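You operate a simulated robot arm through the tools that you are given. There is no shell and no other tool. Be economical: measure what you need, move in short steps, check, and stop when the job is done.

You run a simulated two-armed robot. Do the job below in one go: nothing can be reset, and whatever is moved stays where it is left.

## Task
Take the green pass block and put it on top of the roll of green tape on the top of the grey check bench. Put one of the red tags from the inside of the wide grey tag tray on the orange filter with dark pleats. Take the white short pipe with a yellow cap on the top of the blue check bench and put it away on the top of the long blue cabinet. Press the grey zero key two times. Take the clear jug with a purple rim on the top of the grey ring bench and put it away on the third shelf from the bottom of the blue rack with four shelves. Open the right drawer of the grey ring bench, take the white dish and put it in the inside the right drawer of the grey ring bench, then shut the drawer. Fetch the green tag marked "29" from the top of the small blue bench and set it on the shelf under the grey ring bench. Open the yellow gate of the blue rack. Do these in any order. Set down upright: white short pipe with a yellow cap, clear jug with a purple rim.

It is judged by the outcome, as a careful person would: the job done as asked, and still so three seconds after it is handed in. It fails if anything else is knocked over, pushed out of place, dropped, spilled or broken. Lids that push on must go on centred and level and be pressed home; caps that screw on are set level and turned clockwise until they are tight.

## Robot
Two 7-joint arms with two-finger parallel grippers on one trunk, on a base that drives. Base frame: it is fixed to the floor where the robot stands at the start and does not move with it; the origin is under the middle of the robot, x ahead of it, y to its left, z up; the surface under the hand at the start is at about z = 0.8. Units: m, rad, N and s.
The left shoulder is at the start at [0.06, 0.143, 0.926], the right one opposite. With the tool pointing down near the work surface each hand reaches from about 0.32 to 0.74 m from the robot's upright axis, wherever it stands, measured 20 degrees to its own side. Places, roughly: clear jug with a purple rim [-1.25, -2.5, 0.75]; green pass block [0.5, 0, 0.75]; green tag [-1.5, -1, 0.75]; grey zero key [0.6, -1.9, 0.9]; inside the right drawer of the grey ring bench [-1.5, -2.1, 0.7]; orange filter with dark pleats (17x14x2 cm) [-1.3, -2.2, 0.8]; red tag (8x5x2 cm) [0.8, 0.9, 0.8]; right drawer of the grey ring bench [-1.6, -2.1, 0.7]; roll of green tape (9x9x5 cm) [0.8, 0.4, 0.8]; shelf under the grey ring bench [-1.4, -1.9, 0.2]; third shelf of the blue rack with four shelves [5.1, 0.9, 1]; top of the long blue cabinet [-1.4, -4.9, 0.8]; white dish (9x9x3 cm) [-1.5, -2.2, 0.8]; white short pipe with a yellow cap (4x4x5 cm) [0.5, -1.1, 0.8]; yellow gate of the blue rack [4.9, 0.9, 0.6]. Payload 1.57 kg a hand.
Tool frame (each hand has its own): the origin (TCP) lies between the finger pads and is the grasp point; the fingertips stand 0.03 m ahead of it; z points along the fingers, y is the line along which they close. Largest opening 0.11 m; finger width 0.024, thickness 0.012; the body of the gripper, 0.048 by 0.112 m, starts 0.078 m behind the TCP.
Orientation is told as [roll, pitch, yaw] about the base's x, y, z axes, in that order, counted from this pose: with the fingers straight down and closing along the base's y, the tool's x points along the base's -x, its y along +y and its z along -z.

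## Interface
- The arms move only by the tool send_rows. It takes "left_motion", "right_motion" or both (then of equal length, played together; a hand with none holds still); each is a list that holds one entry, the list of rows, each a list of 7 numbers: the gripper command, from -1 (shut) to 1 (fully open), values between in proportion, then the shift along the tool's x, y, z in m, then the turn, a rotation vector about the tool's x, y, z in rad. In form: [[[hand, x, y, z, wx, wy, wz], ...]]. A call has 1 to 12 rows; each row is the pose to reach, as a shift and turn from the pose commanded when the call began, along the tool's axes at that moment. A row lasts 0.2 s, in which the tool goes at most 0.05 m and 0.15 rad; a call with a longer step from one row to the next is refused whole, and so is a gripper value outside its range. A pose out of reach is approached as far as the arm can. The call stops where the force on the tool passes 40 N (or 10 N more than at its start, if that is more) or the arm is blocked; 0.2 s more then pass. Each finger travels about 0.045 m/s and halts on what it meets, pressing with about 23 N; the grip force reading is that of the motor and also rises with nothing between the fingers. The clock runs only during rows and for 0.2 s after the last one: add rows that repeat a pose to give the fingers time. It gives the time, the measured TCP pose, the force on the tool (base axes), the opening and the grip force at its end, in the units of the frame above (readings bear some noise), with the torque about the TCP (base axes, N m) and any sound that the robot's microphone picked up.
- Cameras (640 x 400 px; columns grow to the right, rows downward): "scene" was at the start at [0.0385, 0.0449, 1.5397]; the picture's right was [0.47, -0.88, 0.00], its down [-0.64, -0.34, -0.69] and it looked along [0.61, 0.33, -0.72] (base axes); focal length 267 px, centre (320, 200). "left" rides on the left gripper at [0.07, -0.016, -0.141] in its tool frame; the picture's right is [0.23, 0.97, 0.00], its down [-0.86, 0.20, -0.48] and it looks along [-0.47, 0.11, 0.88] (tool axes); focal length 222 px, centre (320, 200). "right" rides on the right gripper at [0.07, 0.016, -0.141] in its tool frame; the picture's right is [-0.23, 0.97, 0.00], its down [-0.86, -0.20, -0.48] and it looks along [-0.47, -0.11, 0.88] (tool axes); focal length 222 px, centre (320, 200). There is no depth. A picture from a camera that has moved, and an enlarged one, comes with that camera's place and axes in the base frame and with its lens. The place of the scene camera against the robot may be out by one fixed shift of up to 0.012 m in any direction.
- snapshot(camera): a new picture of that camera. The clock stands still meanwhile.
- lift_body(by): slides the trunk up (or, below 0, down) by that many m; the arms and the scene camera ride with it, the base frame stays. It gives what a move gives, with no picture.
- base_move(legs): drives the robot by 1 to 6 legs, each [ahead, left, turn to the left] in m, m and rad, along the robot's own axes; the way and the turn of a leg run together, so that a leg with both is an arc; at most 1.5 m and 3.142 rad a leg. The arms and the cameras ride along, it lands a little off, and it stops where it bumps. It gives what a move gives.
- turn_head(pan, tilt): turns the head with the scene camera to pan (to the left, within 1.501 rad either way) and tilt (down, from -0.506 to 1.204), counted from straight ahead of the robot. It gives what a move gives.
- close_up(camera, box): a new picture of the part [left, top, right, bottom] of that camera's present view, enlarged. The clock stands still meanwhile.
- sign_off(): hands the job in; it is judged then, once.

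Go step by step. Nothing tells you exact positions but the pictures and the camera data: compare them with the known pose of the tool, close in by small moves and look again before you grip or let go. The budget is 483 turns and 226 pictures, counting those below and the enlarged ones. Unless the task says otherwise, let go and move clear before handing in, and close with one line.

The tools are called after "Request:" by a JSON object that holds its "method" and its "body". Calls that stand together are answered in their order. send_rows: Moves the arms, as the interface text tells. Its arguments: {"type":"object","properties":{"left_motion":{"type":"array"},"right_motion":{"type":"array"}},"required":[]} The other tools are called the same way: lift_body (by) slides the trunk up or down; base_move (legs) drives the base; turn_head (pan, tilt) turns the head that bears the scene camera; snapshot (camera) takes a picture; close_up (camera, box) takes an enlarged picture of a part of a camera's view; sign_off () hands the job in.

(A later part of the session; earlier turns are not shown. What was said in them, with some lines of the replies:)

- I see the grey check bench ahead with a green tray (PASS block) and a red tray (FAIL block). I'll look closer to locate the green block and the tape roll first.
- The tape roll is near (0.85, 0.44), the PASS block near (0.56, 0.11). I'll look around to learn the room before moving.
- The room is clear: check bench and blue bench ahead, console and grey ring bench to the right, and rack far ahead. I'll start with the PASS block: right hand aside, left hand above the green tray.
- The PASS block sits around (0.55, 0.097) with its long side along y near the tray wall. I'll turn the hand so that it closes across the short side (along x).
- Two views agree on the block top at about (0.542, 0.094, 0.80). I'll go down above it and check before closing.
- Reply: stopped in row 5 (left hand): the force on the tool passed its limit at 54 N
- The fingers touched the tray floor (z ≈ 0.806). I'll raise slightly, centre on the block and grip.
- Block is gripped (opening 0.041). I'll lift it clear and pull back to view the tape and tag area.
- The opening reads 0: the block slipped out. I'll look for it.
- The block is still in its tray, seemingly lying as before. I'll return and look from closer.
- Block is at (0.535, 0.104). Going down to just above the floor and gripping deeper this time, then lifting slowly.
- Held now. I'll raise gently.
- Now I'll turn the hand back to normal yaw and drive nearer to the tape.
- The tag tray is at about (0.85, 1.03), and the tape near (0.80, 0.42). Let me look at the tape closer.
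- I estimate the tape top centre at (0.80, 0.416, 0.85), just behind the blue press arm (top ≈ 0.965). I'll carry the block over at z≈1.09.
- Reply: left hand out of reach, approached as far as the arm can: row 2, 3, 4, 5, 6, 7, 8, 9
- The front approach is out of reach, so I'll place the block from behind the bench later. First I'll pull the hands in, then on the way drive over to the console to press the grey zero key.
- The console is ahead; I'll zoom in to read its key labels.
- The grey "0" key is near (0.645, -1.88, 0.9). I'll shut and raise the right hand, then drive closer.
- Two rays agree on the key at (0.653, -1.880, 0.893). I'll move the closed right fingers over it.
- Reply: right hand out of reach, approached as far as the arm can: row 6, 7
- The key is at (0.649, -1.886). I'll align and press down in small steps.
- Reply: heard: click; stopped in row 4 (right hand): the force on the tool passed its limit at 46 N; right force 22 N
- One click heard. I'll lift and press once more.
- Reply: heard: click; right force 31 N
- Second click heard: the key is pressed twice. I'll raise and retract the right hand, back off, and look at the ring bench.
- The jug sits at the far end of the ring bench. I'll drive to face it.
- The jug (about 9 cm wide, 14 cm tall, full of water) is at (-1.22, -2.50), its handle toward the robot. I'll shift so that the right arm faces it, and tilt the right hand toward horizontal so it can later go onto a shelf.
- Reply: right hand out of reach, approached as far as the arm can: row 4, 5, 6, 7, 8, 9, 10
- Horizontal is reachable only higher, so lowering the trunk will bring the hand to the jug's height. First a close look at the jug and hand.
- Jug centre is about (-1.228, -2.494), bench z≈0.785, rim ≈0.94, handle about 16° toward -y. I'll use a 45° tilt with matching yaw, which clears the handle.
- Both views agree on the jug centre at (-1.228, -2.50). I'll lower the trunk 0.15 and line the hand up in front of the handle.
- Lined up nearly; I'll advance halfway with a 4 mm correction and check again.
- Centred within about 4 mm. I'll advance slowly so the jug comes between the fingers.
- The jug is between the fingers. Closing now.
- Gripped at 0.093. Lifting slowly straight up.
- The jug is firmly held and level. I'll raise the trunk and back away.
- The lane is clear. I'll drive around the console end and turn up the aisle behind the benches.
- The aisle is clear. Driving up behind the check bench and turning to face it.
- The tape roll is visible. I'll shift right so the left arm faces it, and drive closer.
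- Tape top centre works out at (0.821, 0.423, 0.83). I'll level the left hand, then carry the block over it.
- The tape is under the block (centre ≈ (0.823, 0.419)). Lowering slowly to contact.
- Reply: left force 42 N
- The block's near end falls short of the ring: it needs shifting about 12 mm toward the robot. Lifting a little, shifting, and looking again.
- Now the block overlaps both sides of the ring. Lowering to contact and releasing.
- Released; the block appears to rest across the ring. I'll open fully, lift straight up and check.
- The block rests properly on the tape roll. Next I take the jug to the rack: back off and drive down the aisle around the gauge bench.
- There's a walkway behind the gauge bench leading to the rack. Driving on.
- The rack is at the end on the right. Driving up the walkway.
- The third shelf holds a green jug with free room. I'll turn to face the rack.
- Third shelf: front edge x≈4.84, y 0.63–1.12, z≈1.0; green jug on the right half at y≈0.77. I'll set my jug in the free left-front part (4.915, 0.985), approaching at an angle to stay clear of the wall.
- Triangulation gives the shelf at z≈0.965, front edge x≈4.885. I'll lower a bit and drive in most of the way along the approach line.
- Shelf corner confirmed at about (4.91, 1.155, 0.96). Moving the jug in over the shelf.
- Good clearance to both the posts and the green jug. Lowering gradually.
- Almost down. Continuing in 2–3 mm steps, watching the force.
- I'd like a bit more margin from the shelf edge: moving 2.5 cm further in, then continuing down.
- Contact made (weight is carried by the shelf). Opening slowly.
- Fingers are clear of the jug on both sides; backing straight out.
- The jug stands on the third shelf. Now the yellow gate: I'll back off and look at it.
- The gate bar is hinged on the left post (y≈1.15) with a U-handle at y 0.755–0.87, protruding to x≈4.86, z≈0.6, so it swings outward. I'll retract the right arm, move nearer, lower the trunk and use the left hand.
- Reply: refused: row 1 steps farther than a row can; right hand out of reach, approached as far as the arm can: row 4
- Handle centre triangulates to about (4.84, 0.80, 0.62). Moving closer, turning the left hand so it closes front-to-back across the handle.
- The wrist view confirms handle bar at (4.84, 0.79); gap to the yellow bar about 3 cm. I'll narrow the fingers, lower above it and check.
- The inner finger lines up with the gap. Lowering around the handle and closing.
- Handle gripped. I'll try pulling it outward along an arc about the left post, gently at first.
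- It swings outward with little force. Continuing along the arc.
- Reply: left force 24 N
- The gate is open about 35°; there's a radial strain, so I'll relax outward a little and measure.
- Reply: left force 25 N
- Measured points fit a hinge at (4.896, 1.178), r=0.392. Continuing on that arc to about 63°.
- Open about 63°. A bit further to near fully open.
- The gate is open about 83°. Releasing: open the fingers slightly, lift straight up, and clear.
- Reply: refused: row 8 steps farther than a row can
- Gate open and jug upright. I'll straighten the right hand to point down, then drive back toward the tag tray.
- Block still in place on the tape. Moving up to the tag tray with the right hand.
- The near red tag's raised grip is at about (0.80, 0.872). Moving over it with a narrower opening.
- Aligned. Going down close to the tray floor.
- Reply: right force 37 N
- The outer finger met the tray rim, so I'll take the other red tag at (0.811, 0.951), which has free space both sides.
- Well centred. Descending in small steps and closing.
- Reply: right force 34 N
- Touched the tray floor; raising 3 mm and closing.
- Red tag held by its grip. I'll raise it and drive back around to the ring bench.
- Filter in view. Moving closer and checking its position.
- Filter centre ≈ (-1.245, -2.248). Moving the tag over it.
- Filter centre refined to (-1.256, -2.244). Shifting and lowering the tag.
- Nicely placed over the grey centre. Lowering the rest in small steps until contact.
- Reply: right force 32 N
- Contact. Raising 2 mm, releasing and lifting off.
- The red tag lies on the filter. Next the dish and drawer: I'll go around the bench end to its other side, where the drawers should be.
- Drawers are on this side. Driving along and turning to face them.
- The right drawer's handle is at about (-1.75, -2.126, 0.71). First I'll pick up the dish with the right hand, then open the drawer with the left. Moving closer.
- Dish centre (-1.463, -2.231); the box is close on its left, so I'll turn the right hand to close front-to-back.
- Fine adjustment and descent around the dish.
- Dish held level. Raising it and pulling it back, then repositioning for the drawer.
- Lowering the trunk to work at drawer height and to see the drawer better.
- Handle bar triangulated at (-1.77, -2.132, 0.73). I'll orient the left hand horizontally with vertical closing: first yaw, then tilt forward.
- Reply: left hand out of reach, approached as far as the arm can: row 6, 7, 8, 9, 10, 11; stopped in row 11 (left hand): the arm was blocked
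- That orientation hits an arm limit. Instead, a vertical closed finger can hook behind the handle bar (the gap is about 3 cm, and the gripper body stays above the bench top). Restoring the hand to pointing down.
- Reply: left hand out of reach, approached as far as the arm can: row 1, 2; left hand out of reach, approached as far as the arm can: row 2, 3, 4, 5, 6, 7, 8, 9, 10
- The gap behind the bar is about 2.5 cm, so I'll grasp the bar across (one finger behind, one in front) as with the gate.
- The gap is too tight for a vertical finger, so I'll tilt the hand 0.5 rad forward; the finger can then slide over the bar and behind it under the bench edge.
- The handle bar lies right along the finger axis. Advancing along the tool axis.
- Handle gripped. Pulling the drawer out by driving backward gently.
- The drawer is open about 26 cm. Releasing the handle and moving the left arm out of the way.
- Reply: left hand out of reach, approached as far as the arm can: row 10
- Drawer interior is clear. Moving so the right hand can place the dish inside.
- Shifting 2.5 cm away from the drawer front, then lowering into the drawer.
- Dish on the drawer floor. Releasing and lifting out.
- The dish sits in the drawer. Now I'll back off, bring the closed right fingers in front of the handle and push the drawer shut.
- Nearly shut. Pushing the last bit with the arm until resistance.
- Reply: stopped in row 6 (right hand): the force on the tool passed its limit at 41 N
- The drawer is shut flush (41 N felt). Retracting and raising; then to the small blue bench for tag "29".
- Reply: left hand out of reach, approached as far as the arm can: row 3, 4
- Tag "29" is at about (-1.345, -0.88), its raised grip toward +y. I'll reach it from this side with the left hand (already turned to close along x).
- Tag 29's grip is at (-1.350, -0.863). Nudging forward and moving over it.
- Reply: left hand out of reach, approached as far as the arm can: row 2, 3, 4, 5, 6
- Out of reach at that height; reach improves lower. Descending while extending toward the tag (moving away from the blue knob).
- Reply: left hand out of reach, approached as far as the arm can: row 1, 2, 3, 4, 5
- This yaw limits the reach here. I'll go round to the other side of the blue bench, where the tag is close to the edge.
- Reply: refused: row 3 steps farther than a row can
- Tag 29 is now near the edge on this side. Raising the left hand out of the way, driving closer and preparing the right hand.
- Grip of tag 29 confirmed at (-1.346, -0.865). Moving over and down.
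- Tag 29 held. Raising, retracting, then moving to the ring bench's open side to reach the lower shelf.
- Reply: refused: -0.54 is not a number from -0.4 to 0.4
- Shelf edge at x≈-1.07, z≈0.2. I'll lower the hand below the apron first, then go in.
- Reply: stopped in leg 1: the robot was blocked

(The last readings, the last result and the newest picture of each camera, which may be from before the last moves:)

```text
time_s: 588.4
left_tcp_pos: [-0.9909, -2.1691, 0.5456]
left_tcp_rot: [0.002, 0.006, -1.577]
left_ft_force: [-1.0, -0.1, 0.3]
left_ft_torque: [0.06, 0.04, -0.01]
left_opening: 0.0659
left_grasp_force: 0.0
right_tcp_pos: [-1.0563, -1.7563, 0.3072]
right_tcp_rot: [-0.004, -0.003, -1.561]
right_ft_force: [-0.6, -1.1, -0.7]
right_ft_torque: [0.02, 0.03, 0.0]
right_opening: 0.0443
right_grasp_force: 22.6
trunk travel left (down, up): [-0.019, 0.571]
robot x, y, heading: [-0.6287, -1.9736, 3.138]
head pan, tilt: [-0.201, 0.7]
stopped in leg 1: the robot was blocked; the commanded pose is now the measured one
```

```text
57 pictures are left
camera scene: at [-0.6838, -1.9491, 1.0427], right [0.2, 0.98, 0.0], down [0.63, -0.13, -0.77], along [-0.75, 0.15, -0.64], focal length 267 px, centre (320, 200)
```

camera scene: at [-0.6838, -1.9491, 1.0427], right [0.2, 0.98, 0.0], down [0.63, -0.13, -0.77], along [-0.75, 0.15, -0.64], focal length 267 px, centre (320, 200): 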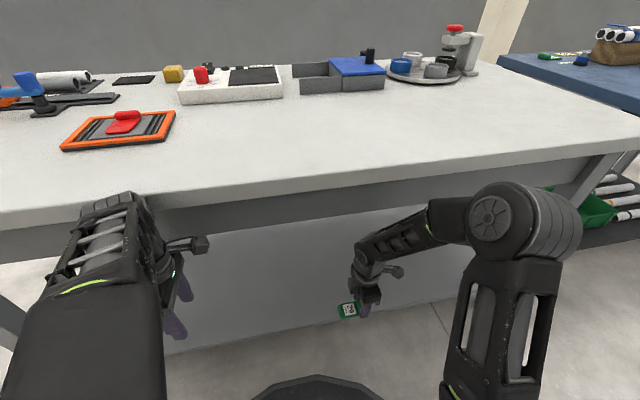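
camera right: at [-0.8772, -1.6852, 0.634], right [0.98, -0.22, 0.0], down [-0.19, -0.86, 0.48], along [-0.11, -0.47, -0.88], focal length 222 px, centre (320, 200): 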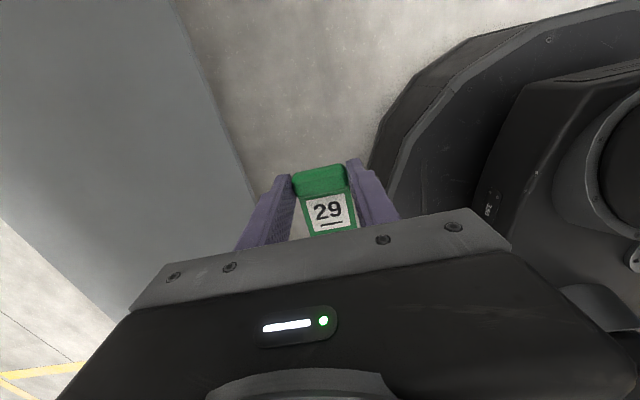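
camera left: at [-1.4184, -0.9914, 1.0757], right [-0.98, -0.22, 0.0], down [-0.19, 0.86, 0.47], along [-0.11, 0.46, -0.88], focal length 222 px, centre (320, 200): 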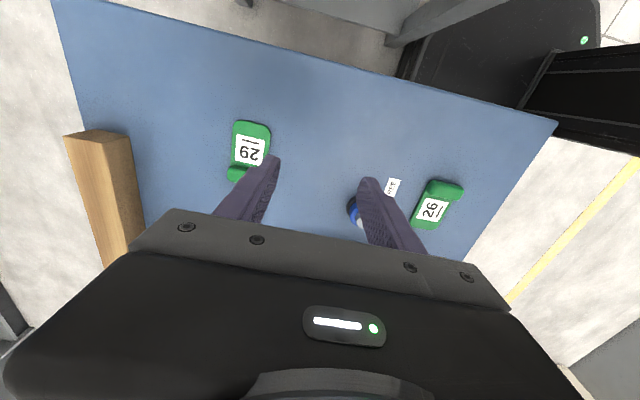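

Something on the robot's left lightly touched; backing off 2 cm and extending only the right arm over the shelf.

Request:
{"method": "base_move", "body": {"legs": [[-0.025, 0, 0]]}}

Request:
{"method": "send_rows", "body": {"right_motion": [[[-1, 0, -0.03, 0, 0, 0, 0], [-1, 0, -0.06, 0.005, 0, 0, 0], [-1, 0, -0.09, 0.015, 0, 0, 0], [-1, 0, -0.12, 0.025, 0, 0, 0], [-1, 0, -0.15, 0.035, 0, 0, 0]]]}}

Request:
{"method": "snapshot", "body": {"camera": "right"}}

Request:
{"method": "snapshot", "body": {"camera": "scene"}}

```text
time_s: 589.2
left_tcp_pos: [-0.9676, -2.1685, 0.543]
left_tcp_rot: [0.008, 0.008, -1.573]
left_ft_force: [0.7, -0.7, -0.3]
left_ft_torque: [-0.01, 0.0, -0.01]
left_opening: 0.0659
left_grasp_force: 0.1
right_tcp_pos: [-1.0327, -1.7553, 0.3076]
right_tcp_rot: [-0.001, 0.0, -1.56]
right_ft_force: [0.1, 1.3, -0.3]
right_ft_torque: [0.0, 0.0, -0.02]
right_opening: 0.0442
right_grasp_force: 22.8
trunk travel left (down, up): [-0.019, 0.571]
robot x, y, heading: [-0.607, -1.9726, 3.138]
head pan, tilt: [-0.201, 0.7]
```

```text
time_s: 590.4
left_tcp_pos: [-0.9569, -2.1666, 0.5479]
left_tcp_rot: [-0.004, 0.008, -1.583]
left_ft_force: [-0.3, 0.2, 1.1]
left_ft_torque: [0.02, -0.02, -0.01]
left_opening: 0.0661
left_grasp_force: 0.2
right_tcp_pos: [-1.1636, -1.7525, 0.2694]
right_tcp_rot: [0.013, -0.002, -1.565]
right_ft_force: [0.3, -0.7, 0.4]
right_ft_torque: [0.03, -0.03, 0.05]
right_opening: 0.044
right_grasp_force: 23.2
trunk travel left (down, up): [-0.019, 0.571]
robot x, y, heading: [-0.6004, -1.9735, 3.135]
head pan, tilt: [-0.201, 0.7]
```

```text
56 pictures are left
camera right: at [-1.1499, -1.6823, 0.411], right [0.98, -0.22, 0.01], down [-0.2, -0.86, 0.48], along [-0.09, -0.47, -0.88], focal length 222 px, centre (320, 200)
```

right: 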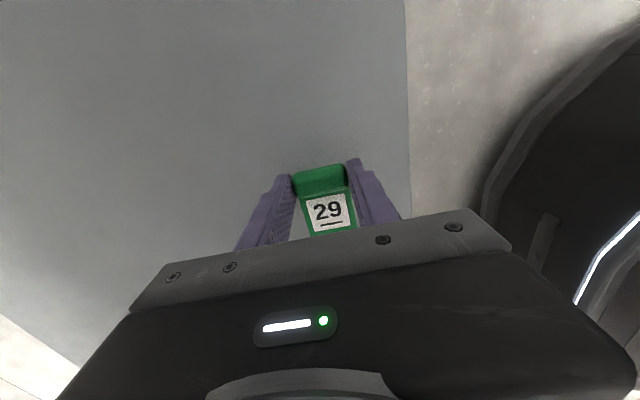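

```text
55 pictures are left
camera scene: at [-0.6441, -1.9479, 1.0418], right [0.21, 0.98, 0.0], down [0.62, -0.14, -0.77], along [-0.76, 0.16, -0.63], focal length 267 px, centre (320, 200)
```

scene: 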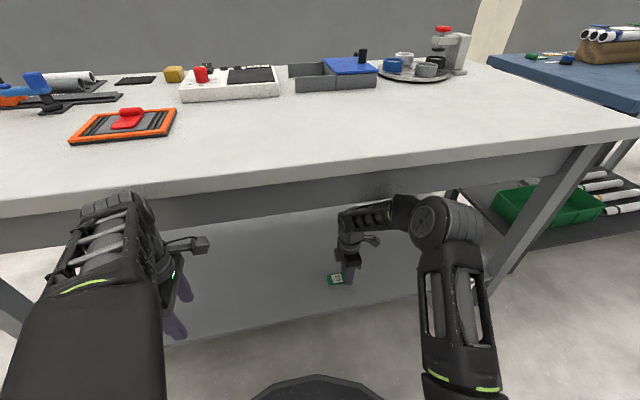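

The tag is over the shelf. Lowering in small steps to contact.

Request:
{"method": "send_rows", "body": {"right_motion": [[[-1, 0, 0.005, 0.008, 0, 0, 0], [-1, 0, 0.005, 0.016, 0, 0, 0], [-1, 0, 0.005, 0.024, 0, 0, 0]]]}}

Request:
{"method": "send_rows", "body": {"right_motion": [[[-1, 0, 0, 0.004, 0, 0, 0], [-1, 0, 0, 0.008, 0, 0, 0], [-1, 0, 0, 0.011, 0, 0, 0]]]}}

```text
time_s: 591.2
left_tcp_pos: [-0.9663, -2.1668, 0.5486]
left_tcp_rot: [0.0, 0.007, -1.578]
left_ft_force: [0.2, -0.2, 1.3]
left_ft_torque: [-0.03, -0.01, -0.02]
left_opening: 0.0659
left_grasp_force: 0.0
right_tcp_pos: [-1.1761, -1.7556, 0.2496]
right_tcp_rot: [-0.004, -0.002, -1.562]
right_ft_force: [0.5, -1.3, -0.2]
right_ft_torque: [0.01, 0.0, 0.02]
right_opening: 0.0442
right_grasp_force: 23.3
trunk travel left (down, up): [-0.019, 0.571]
robot x, y, heading: [-0.6075, -1.9724, 3.139]
head pan, tilt: [-0.201, 0.7]
```

```text
time_s: 592.0
left_tcp_pos: [-0.9681, -2.1697, 0.5459]
left_tcp_rot: [0.008, 0.009, -1.573]
left_ft_force: [-0.4, -0.3, 0.1]
left_ft_torque: [0.04, 0.0, 0.0]
left_opening: 0.0661
left_grasp_force: 0.0
right_tcp_pos: [-1.181, -1.7604, 0.2376]
right_tcp_rot: [-0.003, -0.003, -1.557]
right_ft_force: [-0.3, -0.1, -0.6]
right_ft_torque: [-0.03, -0.03, -0.01]
right_opening: 0.0439
right_grasp_force: 23.4
trunk travel left (down, up): [-0.019, 0.571]
robot x, y, heading: [-0.6087, -1.9758, -3.142]
head pan, tilt: [-0.201, 0.7]
```

Request:
{"method": "send_rows", "body": {"right_motion": [[[-1, 0, 0, 0.003, 0, 0, 0], [-1, 0, 0, 0.006, 0, 0, 0], [-1, 0, 0, 0.009, 0, 0, 0], [-1, 0, 0, 0.012, 0, 0, 0]]]}}

Request:
{"method": "close_up", "body": {"camera": "scene", "box": [280, 230, 400, 305]}}

```text
time_s: 593.1
left_tcp_pos: [-0.9659, -2.1693, 0.5449]
left_tcp_rot: [0.006, 0.011, -1.577]
left_ft_force: [0.0, 0.3, 0.6]
left_ft_torque: [-0.02, -0.01, -0.03]
left_opening: 0.0663
left_grasp_force: 0.1
right_tcp_pos: [-1.1799, -1.7567, 0.2296]
right_tcp_rot: [-0.004, 0.0, -1.562]
right_ft_force: [11.0, -0.2, 24.3]
right_ft_torque: [-0.06, -0.83, 0.0]
right_opening: 0.0443
right_grasp_force: 22.8
trunk travel left (down, up): [-0.019, 0.571]
robot x, y, heading: [-0.6065, -1.9758, 3.137]
head pan, tilt: [-0.201, 0.7]
stopped in row 4 (right hand): the force on the tool passed its limit at 43 N (the readings are from after the stop); the commanded pose is now the measured one
```

```text
5.33 times, centred on (340, 268) of scene
camera zoom: at [-0.6594, -1.9502, 1.0428], right [0.2, 0.98, 0.0], down [0.63, -0.13, -0.77], along [-0.75, 0.15, -0.64], focal length 1425 px, centre (213, -160)
```

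zoom: 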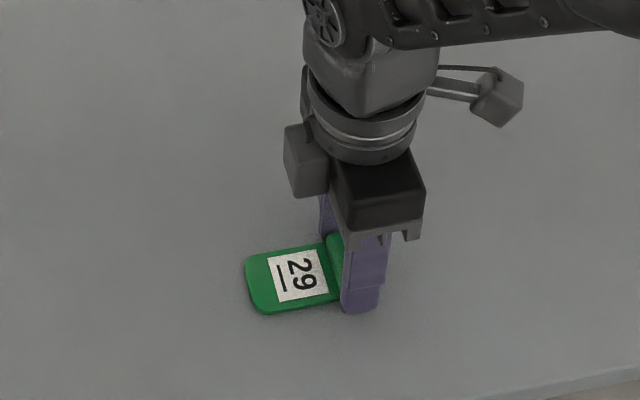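

On the shelf. Releasing, lifting a little and withdrawing.

Request:
{"method": "send_rows", "body": {"right_motion": [[[-1, 0, 0, -0.002, 0, 0, 0], [-0.1, 0, 0, -0.002, 0, 0, 0], [0.1, 0, 0, -0.002, 0, 0, 0], [0.2, 0, 0, -0.003, 0, 0, 0], [0.2, 0, 0, -0.02, 0, 0, 0], [0.2, 0, 0, -0.045, 0, 0, 0], [0.2, 0, 0.03, -0.06, 0, 0, 0], [0.2, 0, 0.07, -0.065, 0, 0, 0], [0.2, 0, 0.11, -0.065, 0, 0, 0], [0.2, 0, 0.15, -0.065, 0, 0, 0]]]}}

Request:
{"method": "base_move", "body": {"legs": [[-0.22, 0, 0]]}}

Request:
{"method": "snapshot", "body": {"camera": "scene"}}

```text
time_s: 595.3
left_tcp_pos: [-0.9665, -2.1694, 0.5434]
left_tcp_rot: [0.007, 0.009, -1.577]
left_ft_force: [-0.4, -0.4, 0.0]
left_ft_torque: [-0.05, 0.0, 0.0]
left_opening: 0.066
left_grasp_force: 0.1
right_tcp_pos: [-1.0297, -1.7549, 0.2922]
right_tcp_rot: [-0.004, 0.001, -1.561]
right_ft_force: [0.4, -0.4, -0.5]
right_ft_torque: [-0.01, 0.03, -0.01]
right_opening: 0.066
right_grasp_force: 0.0
trunk travel left (down, up): [-0.019, 0.571]
robot x, y, heading: [-0.608, -1.9748, 3.14]
head pan, tilt: [-0.201, 0.7]
```

```text
time_s: 597.0
left_tcp_pos: [-0.7476, -2.1688, 0.5449]
left_tcp_rot: [0.007, 0.01, -1.574]
left_ft_force: [-0.3, 0.4, 0.0]
left_ft_torque: [0.01, 0.06, 0.0]
left_opening: 0.0659
left_grasp_force: 0.0
right_tcp_pos: [-0.8102, -1.7549, 0.2928]
right_tcp_rot: [0.0, -0.002, -1.561]
right_ft_force: [0.0, 0.5, 0.4]
right_ft_torque: [0.0, 0.01, 0.0]
right_opening: 0.0663
right_grasp_force: 0.0
trunk travel left (down, up): [-0.019, 0.571]
robot x, y, heading: [-0.382, -1.9767, 3.136]
head pan, tilt: [-0.201, 0.7]
```

```text
53 pictures are left
camera scene: at [-0.4421, -1.9502, 1.0426], right [0.2, 0.98, 0.0], down [0.63, -0.13, -0.76], along [-0.75, 0.15, -0.64], focal length 267 px, centre (320, 200)
```

scene: 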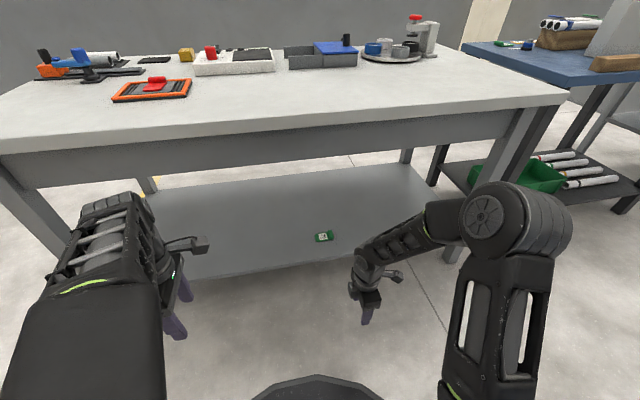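

Tag 29 lies on the lower shelf. Last task: the pipe. Raising the trunk and turning to the blue check bench.

Request:
{"method": "lift_body", "body": {"by": 0.3}}

Request:
{"method": "lift_body", "body": {"by": 0.23}}

Request:
{"method": "base_move", "body": {"legs": [[0, 0, 3.141], [0, 0.62, 0], [0.22, 0, 0]]}}

Request:
{"method": "turn_head", "body": {"pan": 0.2, "tilt": 0.7}}

Request:
{"method": "snapshot", "body": {"camera": "scene"}}

```text
time_s: 600.0
left_tcp_pos: [-0.7477, -2.1689, 0.8443]
left_tcp_rot: [0.008, 0.009, -1.576]
left_ft_force: [0.8, -0.1, -0.3]
left_ft_torque: [-0.01, -0.01, 0.0]
left_opening: 0.066
left_grasp_force: 0.1
right_tcp_pos: [-0.809, -1.7547, 0.5922]
right_tcp_rot: [-0.002, 0.0, -1.563]
right_ft_force: [-0.7, -0.5, -0.1]
right_ft_torque: [-0.03, 0.01, 0.03]
right_opening: 0.066
right_grasp_force: 0.1
trunk travel left (down, up): [-0.319, 0.271]
robot x, y, heading: [-0.384, -1.9724, 3.137]
head pan, tilt: [-0.201, 0.7]
```

```text
time_s: 602.4
left_tcp_pos: [-0.7481, -2.1687, 1.0754]
left_tcp_rot: [0.007, 0.011, -1.577]
left_ft_force: [0.1, 0.1, 0.3]
left_ft_torque: [-0.01, -0.03, -0.01]
left_opening: 0.0658
left_grasp_force: 0.0
right_tcp_pos: [-0.8097, -1.7546, 0.8217]
right_tcp_rot: [-0.001, -0.001, -1.563]
right_ft_force: [0.3, 0.2, 0.1]
right_ft_torque: [-0.03, -0.02, 0.0]
right_opening: 0.0661
right_grasp_force: 0.0
trunk travel left (down, up): [-0.549, 0.041]
robot x, y, heading: [-0.3867, -1.9726, 3.137]
head pan, tilt: [-0.201, 0.7]
```

```text
time_s: 614.5
left_tcp_pos: [0.2115, -1.1681, 1.0742]
left_tcp_rot: [0.01, 0.01, 1.55]
left_ft_force: [0.8, 0.4, 0.8]
left_ft_torque: [-0.01, 0.01, 0.01]
left_opening: 0.066
left_grasp_force: 0.0
right_tcp_pos: [0.2655, -1.5832, 0.821]
right_tcp_rot: [-0.002, 0.001, 1.56]
right_ft_force: [0.4, 0.2, -0.3]
right_ft_torque: [-0.01, 0.01, -0.01]
right_opening: 0.0659
right_grasp_force: 0.2
trunk travel left (down, up): [-0.549, 0.041]
robot x, y, heading: [-0.1501, -1.355, -0.021]
head pan, tilt: [-0.201, 0.7]
```

```text
time_s: 615.4
left_tcp_pos: [0.2106, -1.1699, 1.074]
left_tcp_rot: [0.008, 0.01, 1.549]
left_ft_force: [-0.1, 0.2, 0.0]
left_ft_torque: [0.0, 0.01, 0.03]
left_opening: 0.0661
left_grasp_force: 0.0
right_tcp_pos: [0.2648, -1.5835, 0.8212]
right_tcp_rot: [-0.001, 0.001, 1.561]
right_ft_force: [-0.4, -0.9, -0.6]
right_ft_torque: [0.02, -0.01, 0.01]
right_opening: 0.066
right_grasp_force: 0.1
trunk travel left (down, up): [-0.549, 0.041]
robot x, y, heading: [-0.1547, -1.3582, -0.016]
head pan, tilt: [0.201, 0.7]
```

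```text
52 pictures are left
camera scene: at [-0.1027, -1.3345, 1.5726], right [0.18, -0.98, 0.0], down [-0.63, -0.11, -0.76], along [0.75, 0.14, -0.64], focal length 267 px, centre (320, 200)
```

scene: 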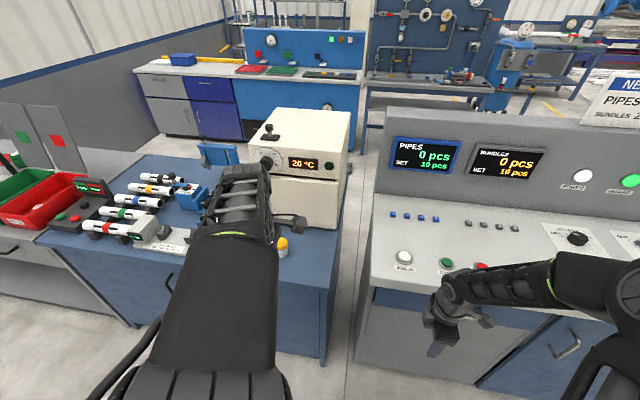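

The pipe stands at about (0.486, -1.084) in front of the oven. Raising the right hand clear first, then moving closer.

Request:
{"method": "send_rows", "body": {"right_motion": [[[0, 0, 0, -0.05, 0, 0, 0], [0, 0, 0, -0.1, 0, 0, 0], [0, 0, 0.02, -0.145, 0, 0, 0], [0, 0, 0.04, -0.19, 0, 0, 0], [0, 0, 0.06, -0.23, 0, 0, 0]]], "left_motion": [[[1, 0, 0, 0, 0.01, 0, 0], [1, 0, 0, 0, 0.01, 0, 0], [1, 0, 0, 0, 0.01, 0, 0], [1, 0, 0, 0, 0.01, 0, 0], [1, 0, 0, 0, 0.01, 0, 0]]]}}

Request:
{"method": "base_move", "body": {"legs": [[0.14, 0.02, 0.015]]}}

Request:
{"method": "snapshot", "body": {"camera": "left"}}

Request:
{"method": "close_up", "body": {"camera": "scene", "box": [180, 180, 360, 292]}}

```text
time_s: 616.5
left_tcp_pos: [0.2094, -1.1692, 1.0748]
left_tcp_rot: [-0.002, 0.008, 1.549]
left_ft_force: [-0.5, -0.2, -0.7]
left_ft_torque: [0.0, -0.02, 0.01]
left_opening: 0.1102
left_grasp_force: 0.0
right_tcp_pos: [0.2031, -1.5841, 1.0523]
right_tcp_rot: [0.0, -0.001, 1.56]
right_ft_force: [-0.7, -0.1, -0.1]
right_ft_torque: [-0.02, -0.01, 0.01]
right_opening: 0.0549
right_grasp_force: 0.1
trunk travel left (down, up): [-0.549, 0.041]
robot x, y, heading: [-0.1569, -1.3531, -0.016]
head pan, tilt: [0.201, 0.7]
```

```text
time_s: 617.9
left_tcp_pos: [0.3482, -1.1447, 1.0739]
left_tcp_rot: [-0.001, 0.008, 1.563]
left_ft_force: [0.3, 0.6, -0.1]
left_ft_torque: [0.0, 0.04, -0.01]
left_opening: 0.1097
left_grasp_force: 0.0
right_tcp_pos: [0.3494, -1.56, 1.0521]
right_tcp_rot: [-0.001, 0.002, 1.575]
right_ft_force: [0.1, -0.1, 0.2]
right_ft_torque: [-0.03, 0.01, 0.02]
right_opening: 0.0548
right_grasp_force: 0.0
trunk travel left (down, up): [-0.549, 0.041]
robot x, y, heading: [-0.0108, -1.338, -0.007]
head pan, tilt: [0.201, 0.7]
```

```text
51 pictures are left
camera left: at [0.3637, -1.2139, 1.2146], right [-0.98, -0.22, 0.0], down [-0.19, 0.86, 0.47], along [-0.1, 0.46, -0.88], focal length 222 px, centre (320, 200)
```

left: 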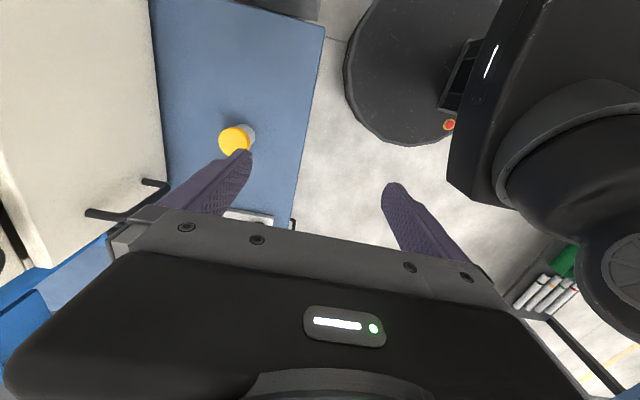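

```text
3.56 times, centred on (270, 236) of scene
camera zoom: at [0.0394, -1.3153, 1.5725], right [0.19, -0.98, 0.0], down [-0.63, -0.12, -0.76], along [0.75, 0.15, -0.65], focal length 950 px, centre (498, 72)
```

zoom: 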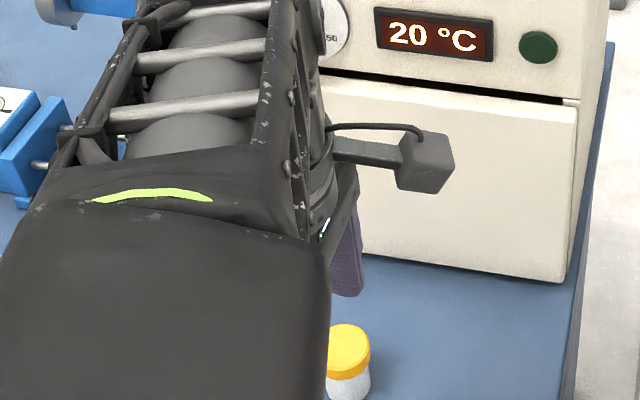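

Pipe at (0.482, -1.096). To stay clear of the oven's door handle I'll turn the hand back to closing along y.

Request:
{"method": "send_rows", "body": {"left_motion": [[[1, 0, 0, 0, 0, 0, 0.143], [1, 0, 0, 0, 0, 0, 0.286], [1, 0, 0, 0, 0, 0, 0.429], [1, 0, 0, 0, 0, 0, 0.571], [1, 0, 0, 0, 0, 0, 0.714], [1, 0, 0, 0, 0, 0, 0.857], [1, 0, 0, 0, 0, 0, 1.0], [1, 0, 0, 0, 0, 0, 1.143], [1, 0, 0, 0, 0, 0, 1.286], [1, 0, 0, 0, 0, 0, 1.429], [1, 0, 0, 0, 0, 0, 1.563]]]}}

Request:
{"method": "send_rows", "body": {"left_motion": [[[0.5, -0.03, 0.012, 0.02, 0, 0, 0], [0.5, -0.065, 0.025, 0.05, 0, 0, 0], [0.5, -0.1, 0.037, 0.08, 0, 0, 0], [0.5, -0.125, 0.047, 0.11, 0, 0, 0], [0.5, -0.134, 0.048, 0.14, 0, 0, 0], [0.5, -0.134, 0.048, 0.16, 0, 0, 0]]]}}

Request:
{"method": "snapshot", "body": {"camera": "left"}}

Request:
{"method": "close_up", "body": {"camera": "scene", "box": [200, 180, 380, 292]}}

```text
time_s: 620.3
left_tcp_pos: [0.3483, -1.1441, 1.0744]
left_tcp_rot: [-0.005, -0.003, -0.003]
left_ft_force: [0.4, -0.3, -0.6]
left_ft_torque: [0.0, -0.01, 0.0]
left_opening: 0.1099
left_grasp_force: 0.1
right_tcp_pos: [0.3491, -1.5604, 1.0519]
right_tcp_rot: [-0.001, 0.001, 1.576]
right_ft_force: [0.5, 0.7, -0.8]
right_ft_torque: [0.0, 0.04, -0.03]
right_opening: 0.0545
right_grasp_force: 0.0
trunk travel left (down, up): [-0.549, 0.041]
robot x, y, heading: [-0.0141, -1.3407, -0.007]
head pan, tilt: [0.201, 0.7]
```

```text
time_s: 621.7
left_tcp_pos: [0.4833, -1.0991, 0.9143]
left_tcp_rot: [-0.006, -0.003, -0.001]
left_ft_force: [0.9, -0.4, 0.2]
left_ft_torque: [-0.03, -0.03, -0.04]
left_opening: 0.0827
left_grasp_force: 0.1
right_tcp_pos: [0.3477, -1.5594, 1.052]
right_tcp_rot: [0.0, 0.0, 1.577]
right_ft_force: [0.3, -0.6, 0.0]
right_ft_torque: [0.02, 0.01, 0.02]
right_opening: 0.0549
right_grasp_force: 0.1
trunk travel left (down, up): [-0.549, 0.041]
robot x, y, heading: [-0.0161, -1.3397, -0.01]
head pan, tilt: [0.201, 0.7]
```

```text
49 pictures are left
camera left: at [0.4123, -1.1142, 1.0543], right [-0.23, 0.97, -0.01], down [0.85, 0.2, 0.48], along [0.47, 0.1, -0.88], focal length 222 px, centre (320, 200)
```

left: 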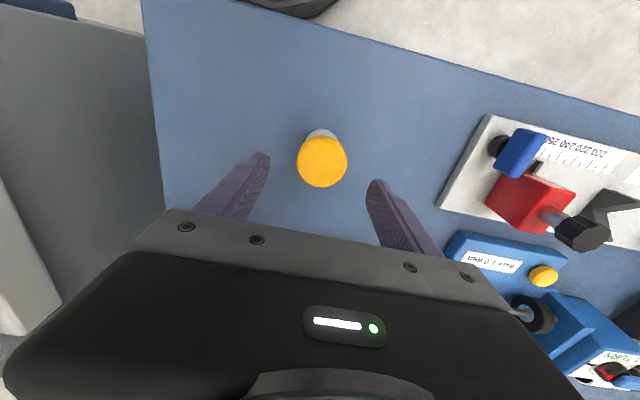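

```text
3.56 times, centred on (290, 236) of scene
camera zoom: at [0.0376, -1.3155, 1.5726], right [0.19, -0.98, 0.0], down [-0.63, -0.12, -0.76], along [0.75, 0.15, -0.64], focal length 950 px, centre (427, 72)
```

zoom: 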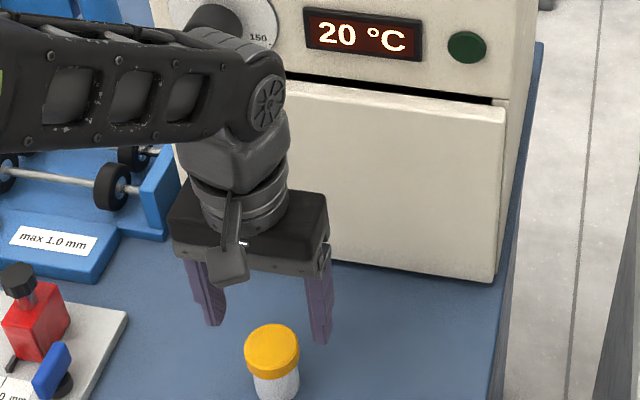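

Aligned over the pipe. Descending and gripping.

Request:
{"method": "send_rows", "body": {"left_motion": [[[0.5, 0, 0, 0.03, 0.005, 0, 0], [0.5, 0, 0, 0.055, 0.005, 0, 0], [0.5, 0, 0, 0.07, 0.005, 0, 0], [0.1, 0, 0, 0.073, 0.005, 0, 0], [-1, 0, 0, 0.073, 0.005, 0, 0], [-1, 0, 0, 0.073, 0.005, 0, 0], [-1, 0, 0, 0.073, 0.005, 0, 0], [-1, 0, 0, 0.073, 0.005, 0, 0]]]}}

Request:
{"method": "send_rows", "body": {"left_motion": [[[-1, 0, 0, -0.006, 0, 0, 0], [-1, 0, 0, -0.016, 0, 0, 0], [-1, 0, 0, -0.03, 0, 0, 0], [-1, 0, 0, -0.05, 0, 0, 0]]]}}

Request:
{"method": "close_up", "body": {"camera": "scene", "box": [200, 180, 380, 292]}}

```text
time_s: 623.5
left_tcp_pos: [0.4833, -1.0985, 0.8404]
left_tcp_rot: [-0.014, -0.004, -0.003]
left_ft_force: [0.4, 0.5, -0.5]
left_ft_torque: [-0.01, 0.0, 0.03]
left_opening: 0.0451
left_grasp_force: 23.5
right_tcp_pos: [0.3495, -1.5596, 1.0526]
right_tcp_rot: [-0.002, 0.001, 1.577]
right_ft_force: [0.4, -0.2, 0.0]
right_ft_torque: [-0.02, 0.0, -0.02]
right_opening: 0.055
right_grasp_force: 0.0
trunk travel left (down, up): [-0.549, 0.041]
robot x, y, heading: [-0.0114, -1.3377, -0.005]
head pan, tilt: [0.201, 0.7]
```

```text
time_s: 624.5
left_tcp_pos: [0.4817, -1.0985, 0.8913]
left_tcp_rot: [-0.015, -0.002, -0.001]
left_ft_force: [-0.2, -0.2, -1.1]
left_ft_torque: [-0.03, -0.02, -0.01]
left_opening: 0.045
left_grasp_force: 22.6
right_tcp_pos: [0.3483, -1.5603, 1.0528]
right_tcp_rot: [-0.001, 0.001, 1.576]
right_ft_force: [1.1, 0.7, -0.2]
right_ft_torque: [0.0, 0.01, -0.03]
right_opening: 0.0552
right_grasp_force: 0.0
trunk travel left (down, up): [-0.549, 0.041]
robot x, y, heading: [-0.0134, -1.3357, -0.006]
head pan, tilt: [0.201, 0.7]
```

```text
3.56 times, centred on (290, 236) of scene
camera zoom: at [0.0372, -1.3156, 1.5725], right [0.19, -0.98, 0.0], down [-0.63, -0.12, -0.77], along [0.75, 0.15, -0.64], focal length 950 px, centre (427, 72)
```

zoom: 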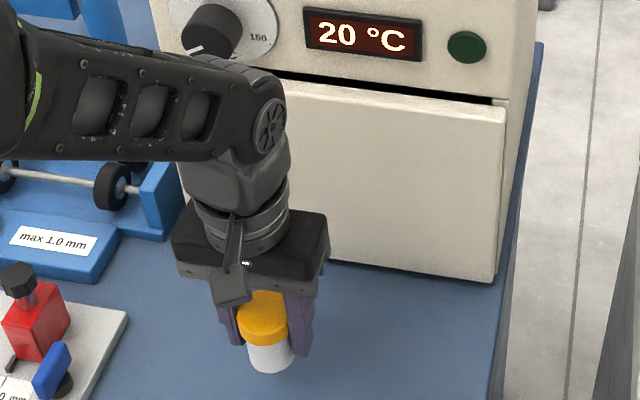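

Pipe held. Raising it and driving toward the long blue cabinet.

Request:
{"method": "send_rows", "body": {"left_motion": [[[-1, 0, 0, -0.03, 0.014, 0, 0], [-1, 0, 0, -0.06, 0.014, 0, 0], [-1, 0, 0, -0.095, 0.014, 0, 0], [-1, 0.01, 0, -0.13, 0.014, 0, 0], [-1, 0.03, 0, -0.16, 0.014, 0, 0], [-1, 0.06, 0, -0.17, 0.014, 0, 0], [-1, 0.09, 0, -0.17, 0.014, 0, 0], [-1, 0.11, 0, -0.17, 0.014, 0, 0]]]}}

Request:
{"method": "base_move", "body": {"legs": [[-0.36, 0, 0], [0, 0, -1.565], [1.1, 0, 0], [0.9, 0, 0], [0, -1.0, 0]]}}

Request:
{"method": "turn_head", "body": {"pan": 0.1, "tilt": 0.6}}

Request:
{"method": "snapshot", "body": {"camera": "scene"}}

```text
time_s: 626.3
left_tcp_pos: [0.3722, -1.0971, 1.0605]
left_tcp_rot: [-0.027, -0.005, -0.003]
left_ft_force: [0.7, -0.3, -0.7]
left_ft_torque: [0.01, -0.02, 0.0]
left_opening: 0.0454
left_grasp_force: 22.5
right_tcp_pos: [0.3476, -1.5599, 1.0532]
right_tcp_rot: [-0.002, 0.0, 1.576]
right_ft_force: [-0.9, 0.1, -0.4]
right_ft_torque: [0.02, -0.03, 0.02]
right_opening: 0.055
right_grasp_force: 0.0
trunk travel left (down, up): [-0.549, 0.041]
robot x, y, heading: [-0.0124, -1.3403, -0.007]
head pan, tilt: [0.201, 0.7]
```

```text
time_s: 646.7
left_tcp_pos: [-1.173, -3.6875, 1.0608]
left_tcp_rot: [-0.027, -0.005, -1.598]
left_ft_force: [-0.6, 0.0, -2.2]
left_ft_torque: [-0.02, -0.02, 0.03]
left_opening: 0.0451
left_grasp_force: 22.9
right_tcp_pos: [-1.6364, -3.6526, 1.0525]
right_tcp_rot: [-0.003, -0.001, -0.021]
right_ft_force: [0.4, 0.5, -0.6]
right_ft_torque: [0.04, -0.01, 0.0]
right_opening: 0.0552
right_grasp_force: 0.1
trunk travel left (down, up): [-0.549, 0.041]
robot x, y, heading: [-1.4036, -3.2942, -1.604]
head pan, tilt: [0.201, 0.7]
```

```text
time_s: 647.4
left_tcp_pos: [-1.173, -3.6875, 1.0612]
left_tcp_rot: [-0.028, -0.003, -1.597]
left_ft_force: [0.5, 0.4, -0.8]
left_ft_torque: [-0.01, -0.02, 0.02]
left_opening: 0.0453
left_grasp_force: 23.4
right_tcp_pos: [-1.6358, -3.6515, 1.052]
right_tcp_rot: [-0.002, 0.0, -0.021]
right_ft_force: [0.1, 0.6, 0.3]
right_ft_torque: [-0.01, 0.0, -0.01]
right_opening: 0.0551
right_grasp_force: 0.1
trunk travel left (down, up): [-0.549, 0.041]
robot x, y, heading: [-1.4086, -3.2974, -1.598]
head pan, tilt: [0.099, 0.6]
```

```text
46 pictures are left
camera scene: at [-1.4006, -3.347, 1.5811], right [-1.0, -0.07, 0.0], down [-0.04, 0.56, -0.82], along [0.06, -0.82, -0.57], focal length 267 px, centre (320, 200)
```

scene: 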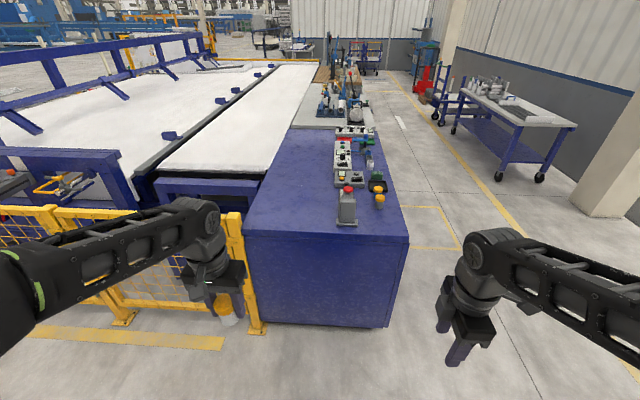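

The cabinet top's near-left area is free; a grey bottle and similar items stand at the right. I'll place the pipe at about (-1.27, -4.42). Driving closer.

Request:
{"method": "base_move", "body": {"legs": [[0, -0.07, 0.027], [0.5, 0, 0]]}}

Request:
{"method": "turn_head", "body": {"pan": 0.1, "tilt": 0.75}}

Request:
{"method": "snapshot", "body": {"camera": "scene"}}

Request:
{"method": "snapshot", "body": {"camera": "left"}}

```text
time_s: 650.9
left_tcp_pos: [-1.2338, -4.1733, 1.0619]
left_tcp_rot: [-0.029, -0.003, -1.572]
left_ft_force: [0.0, 0.4, -0.8]
left_ft_torque: [-0.01, -0.02, 0.01]
left_opening: 0.0451
left_grasp_force: 22.7
right_tcp_pos: [-1.6981, -4.1517, 1.0517]
right_tcp_rot: [-0.002, 0.001, 0.005]
right_ft_force: [0.4, 0.5, -0.6]
right_ft_torque: [0.03, 0.0, 0.0]
right_opening: 0.0548
right_grasp_force: 0.0
trunk travel left (down, up): [-0.549, 0.041]
robot x, y, heading: [-1.4738, -3.7894, -1.577]
head pan, tilt: [0.099, 0.6]
```

```text
time_s: 651.6
left_tcp_pos: [-1.2337, -4.1738, 1.0607]
left_tcp_rot: [-0.027, -0.004, -1.57]
left_ft_force: [-0.8, -0.1, -1.5]
left_ft_torque: [-0.02, 0.02, 0.02]
left_opening: 0.0449
left_grasp_force: 22.8
right_tcp_pos: [-1.6983, -4.1508, 1.0526]
right_tcp_rot: [-0.002, 0.0, 0.005]
right_ft_force: [0.5, -0.4, -0.4]
right_ft_torque: [0.02, 0.01, 0.04]
right_opening: 0.0549
right_grasp_force: 0.0
trunk travel left (down, up): [-0.549, 0.041]
robot x, y, heading: [-1.4737, -3.787, -1.573]
head pan, tilt: [0.099, 0.75]
```

```text
45 pictures are left
camera scene: at [-1.4714, -3.8335, 1.5684], right [-1.0, -0.09, 0.0], down [-0.06, 0.68, -0.73], along [0.07, -0.73, -0.68], focal length 267 px, centre (320, 200)
```

scene: 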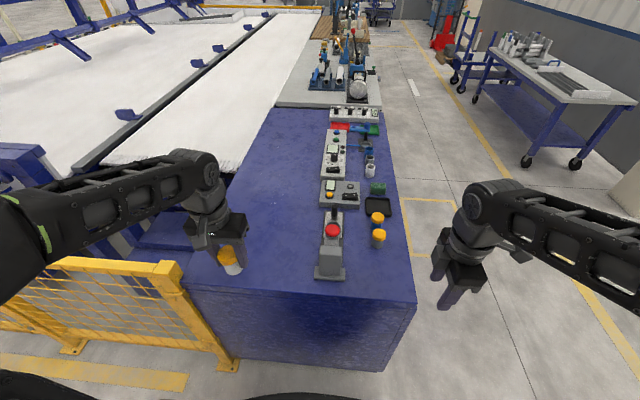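

```text
44 pictures are left
camera left: at [-1.2478, -4.1038, 1.2015], right [0.97, 0.23, -0.03], down [0.21, -0.85, 0.48], along [0.09, -0.47, -0.88], focal length 222 px, centre (320, 200)
```

left: 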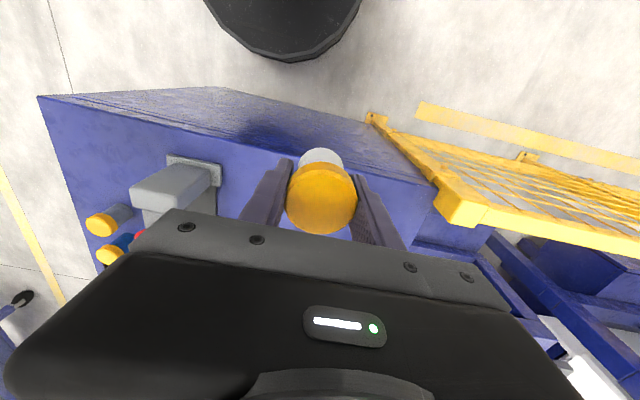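

Target spot (-1.25, -4.42) is free. Extending and lowering together.

Request:
{"method": "send_rows", "body": {"left_motion": [[[-1, -0.025, -0.002, 0.01, -0.006, 0, 0], [-1, -0.055, -0.004, 0.03, -0.013, 0, 0], [-1, -0.085, -0.006, 0.05, -0.013, 0, 0], [-1, -0.115, -0.008, 0.07, -0.013, 0, 0], [-1, -0.145, -0.01, 0.09, -0.013, 0, 0], [-1, -0.175, -0.012, 0.105, -0.013, 0, 0], [-1, -0.205, -0.014, 0.12, -0.013, 0, 0], [-1, -0.23, -0.016, 0.135, -0.013, 0, 0], [-1, -0.246, -0.016, 0.15, -0.013, 0, 0]]]}}

Request:
{"method": "snapshot", "body": {"camera": "left"}}

Request:
{"method": "close_up", "body": {"camera": "scene", "box": [160, 150, 400, 300]}}

```text
time_s: 653.6
left_tcp_pos: [-1.2545, -4.4195, 0.9119]
left_tcp_rot: [-0.014, 0.0, -1.57]
left_ft_force: [-0.5, -0.6, -0.1]
left_ft_torque: [0.02, 0.01, 0.03]
left_opening: 0.045
left_grasp_force: 23.2
right_tcp_pos: [-1.6975, -4.1509, 1.0517]
right_tcp_rot: [-0.002, -0.001, 0.005]
right_ft_force: [-0.8, -0.3, -0.1]
right_ft_torque: [0.05, 0.0, 0.04]
right_opening: 0.0549
right_grasp_force: 0.0
trunk travel left (down, up): [-0.549, 0.041]
robot x, y, heading: [-1.4784, -3.785, -1.582]
head pan, tilt: [0.099, 0.75]
```

```text
43 pictures are left
camera left: at [-1.2697, -4.3504, 1.0517], right [0.97, 0.23, -0.01], down [0.21, -0.85, 0.48], along [0.1, -0.47, -0.88], focal length 222 px, centre (320, 200)
```

left: 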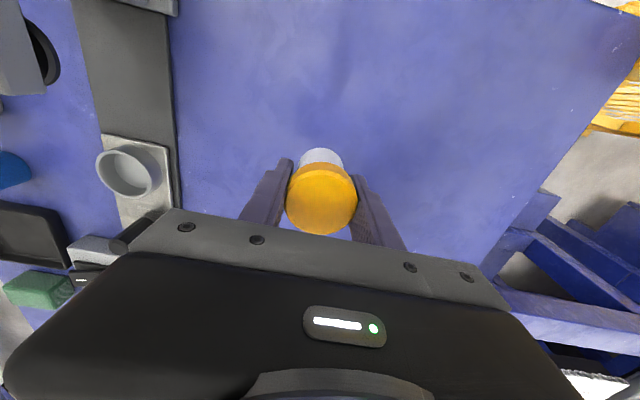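

```text
2.67 times, centred on (280, 225) of scene
camera zoom: at [-1.4714, -3.8342, 1.5683], right [-1.0, -0.09, 0.0], down [-0.06, 0.68, -0.73], along [0.07, -0.73, -0.68], focal length 712 px, centre (427, 133)
```

zoom: 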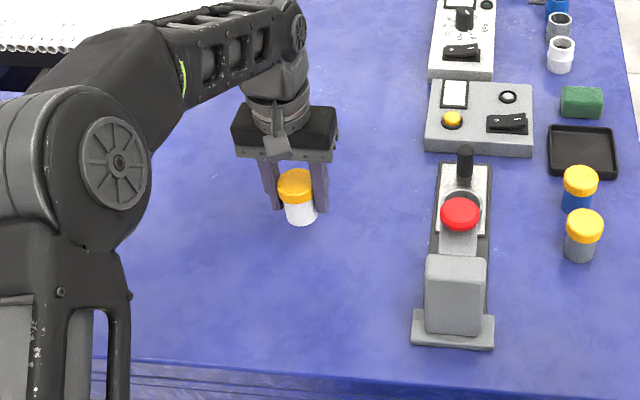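

Free area beneath. Lowering to contact.

Request:
{"method": "send_rows", "body": {"left_motion": [[[-1, 0, 0, 0.015, 0, 0, 0], [-1, 0, 0, 0.035, 0, 0, 0], [-1, 0, 0, 0.05, 0, 0, 0], [-1, 0, 0, 0.058, 0, 0, 0]]]}}

Request:
{"method": "send_rows", "body": {"left_motion": [[[-1, 0, 0, 0.004, 0, 0, 0], [-1, 0, 0, 0.008, 0, 0, 0], [-1, 0, 0, 0.012, 0, 0, 0], [-1, 0, 0, 0.015, 0, 0, 0]]]}}

```text
time_s: 654.6
left_tcp_pos: [-1.2562, -4.4208, 0.8543]
left_tcp_rot: [-0.014, -0.003, -1.57]
left_ft_force: [0.2, 0.0, -1.3]
left_ft_torque: [0.0, 0.02, 0.0]
left_opening: 0.0448
left_grasp_force: 22.7
right_tcp_pos: [-1.6972, -4.1514, 1.0509]
right_tcp_rot: [-0.001, 0.0, 0.005]
right_ft_force: [0.5, 0.9, 0.1]
right_ft_torque: [0.01, 0.03, 0.0]
right_opening: 0.0553
right_grasp_force: 0.0
trunk travel left (down, up): [-0.549, 0.041]
robot x, y, heading: [-1.4759, -3.7909, -1.573]
head pan, tilt: [0.099, 0.75]
```

```text
time_s: 655.6
left_tcp_pos: [-1.2567, -4.4205, 0.8402]
left_tcp_rot: [-0.014, -0.005, -1.57]
left_ft_force: [0.5, 0.5, 3.1]
left_ft_torque: [0.04, -0.11, 0.02]
left_opening: 0.0447
left_grasp_force: 22.9
right_tcp_pos: [-1.698, -4.1504, 1.0528]
right_tcp_rot: [-0.002, 0.0, 0.005]
right_ft_force: [0.5, 0.4, -0.1]
right_ft_torque: [-0.02, -0.01, 0.01]
right_opening: 0.0552
right_grasp_force: 0.0
trunk travel left (down, up): [-0.549, 0.041]
robot x, y, heading: [-1.4768, -3.7874, -1.58]
head pan, tilt: [0.099, 0.75]
```

Light contact. Releasing and lifting straight up.

Request:
{"method": "send_rows", "body": {"left_motion": [[[-1, 0, 0, 0.0015, 0, 0, 0], [-0.1, 0, 0, 0.0015, 0, 0, 0], [0.1, 0, 0, 0.0015, 0, 0, 0], [0.4, 0, 0, 0.0015, 0, 0, 0], [0.5, 0, 0, 0, 0, 0, 0], [0.5, 0, 0, -0.02, 0, 0, 0], [0.5, 0, 0, -0.05, 0, 0, 0], [0.5, 0, 0, -0.085, 0, 0, 0], [0.5, 0.02, 0, -0.12, 0, 0, 0], [0.5, 0.05, 0, -0.15, 0, 0, 0], [0.5, 0.09, 0, -0.17, 0, 0, 0]]]}}

Request:
{"method": "close_up", "body": {"camera": "scene", "box": [160, 150, 400, 300]}}

Request:
{"method": "snapshot", "body": {"camera": "left"}}

```text
time_s: 658.0
left_tcp_pos: [-1.2512, -4.33, 1.0096]
left_tcp_rot: [-0.014, -0.003, -1.572]
left_ft_force: [0.1, -0.9, 0.4]
left_ft_torque: [0.02, 0.0, -0.01]
left_opening: 0.0823
left_grasp_force: 0.1
right_tcp_pos: [-1.6977, -4.1494, 1.0524]
right_tcp_rot: [-0.005, 0.0, 0.004]
right_ft_force: [0.7, 0.0, 1.0]
right_ft_torque: [-0.01, 0.03, -0.01]
right_opening: 0.0548
right_grasp_force: 0.1
trunk travel left (down, up): [-0.549, 0.041]
robot x, y, heading: [-1.4806, -3.7869, -1.574]
head pan, tilt: [0.099, 0.75]
```

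```text
2.67 times, centred on (280, 225) of scene
camera zoom: at [-1.4714, -3.832, 1.5683], right [-1.0, -0.09, 0.0], down [-0.06, 0.68, -0.73], along [0.07, -0.73, -0.68], focal length 712 px, centre (427, 133)
```

zoom: 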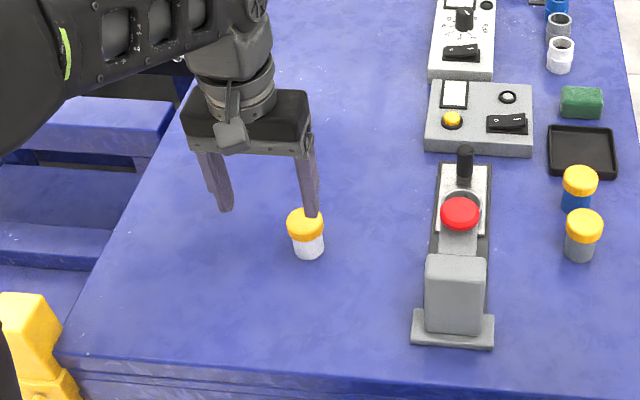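

```text
40 pictures are left
camera left: at [-1.2677, -4.2596, 1.15], right [0.97, 0.23, -0.01], down [0.21, -0.85, 0.48], along [0.1, -0.47, -0.88], focal length 222 px, centre (320, 200)
```

left: 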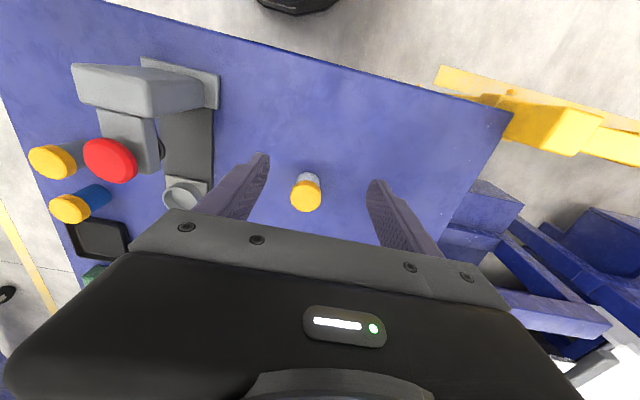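

All items are placed; the pipe stands upright on the cabinet. I'll back clear before handing in.

Request:
{"method": "base_move", "body": {"legs": [[-0.4, 0, 0]]}}

Request:
{"method": "snapshot", "body": {"camera": "scene"}}

```text
time_s: 660.5
left_tcp_pos: [-1.2491, -3.9337, 1.0098]
left_tcp_rot: [-0.014, -0.005, -1.568]
left_ft_force: [-1.3, -0.7, -0.2]
left_ft_torque: [-0.01, -0.01, -0.01]
left_opening: 0.0827
left_grasp_force: 0.2
right_tcp_pos: [-1.6961, -3.7536, 1.053]
right_tcp_rot: [-0.004, -0.001, 0.009]
right_ft_force: [0.0, -0.5, 0.5]
right_ft_torque: [0.0, 0.0, -0.03]
right_opening: 0.0549
right_grasp_force: 0.0
trunk travel left (down, up): [-0.549, 0.041]
robot x, y, heading: [-1.4757, -3.3898, -1.57]
head pan, tilt: [0.099, 0.75]
```

```text
39 pictures are left
camera scene: at [-1.4699, -3.4356, 1.5684], right [-1.0, -0.1, 0.0], down [-0.07, 0.68, -0.73], along [0.07, -0.73, -0.68], focal length 267 px, centre (320, 200)
```

scene: 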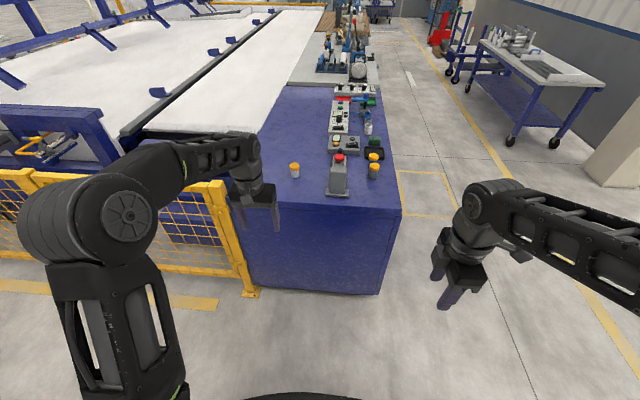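

The pipe stands upright on the cabinet top, both hands are empty and clear, and every part has been carried out; I'm handing in.

Request:
{"method": "sign_off", "body": {}}

```text
The job is handed in.
```

I handed the job in with all eight parts done: block on the tape roll, red tag on the filter, pipe upright on the cabinet, zero key pressed twice (two clicks heard), jug upright on the third shelf, dish in the shut drawer, tag 29 on the lower shelf and yellow gate open. On my first try the green block slipped out of the gripper, but it stayed in its tray. The robot also bumped something unseen beside the ring bench, and the items I could see there afterwards looked in place.
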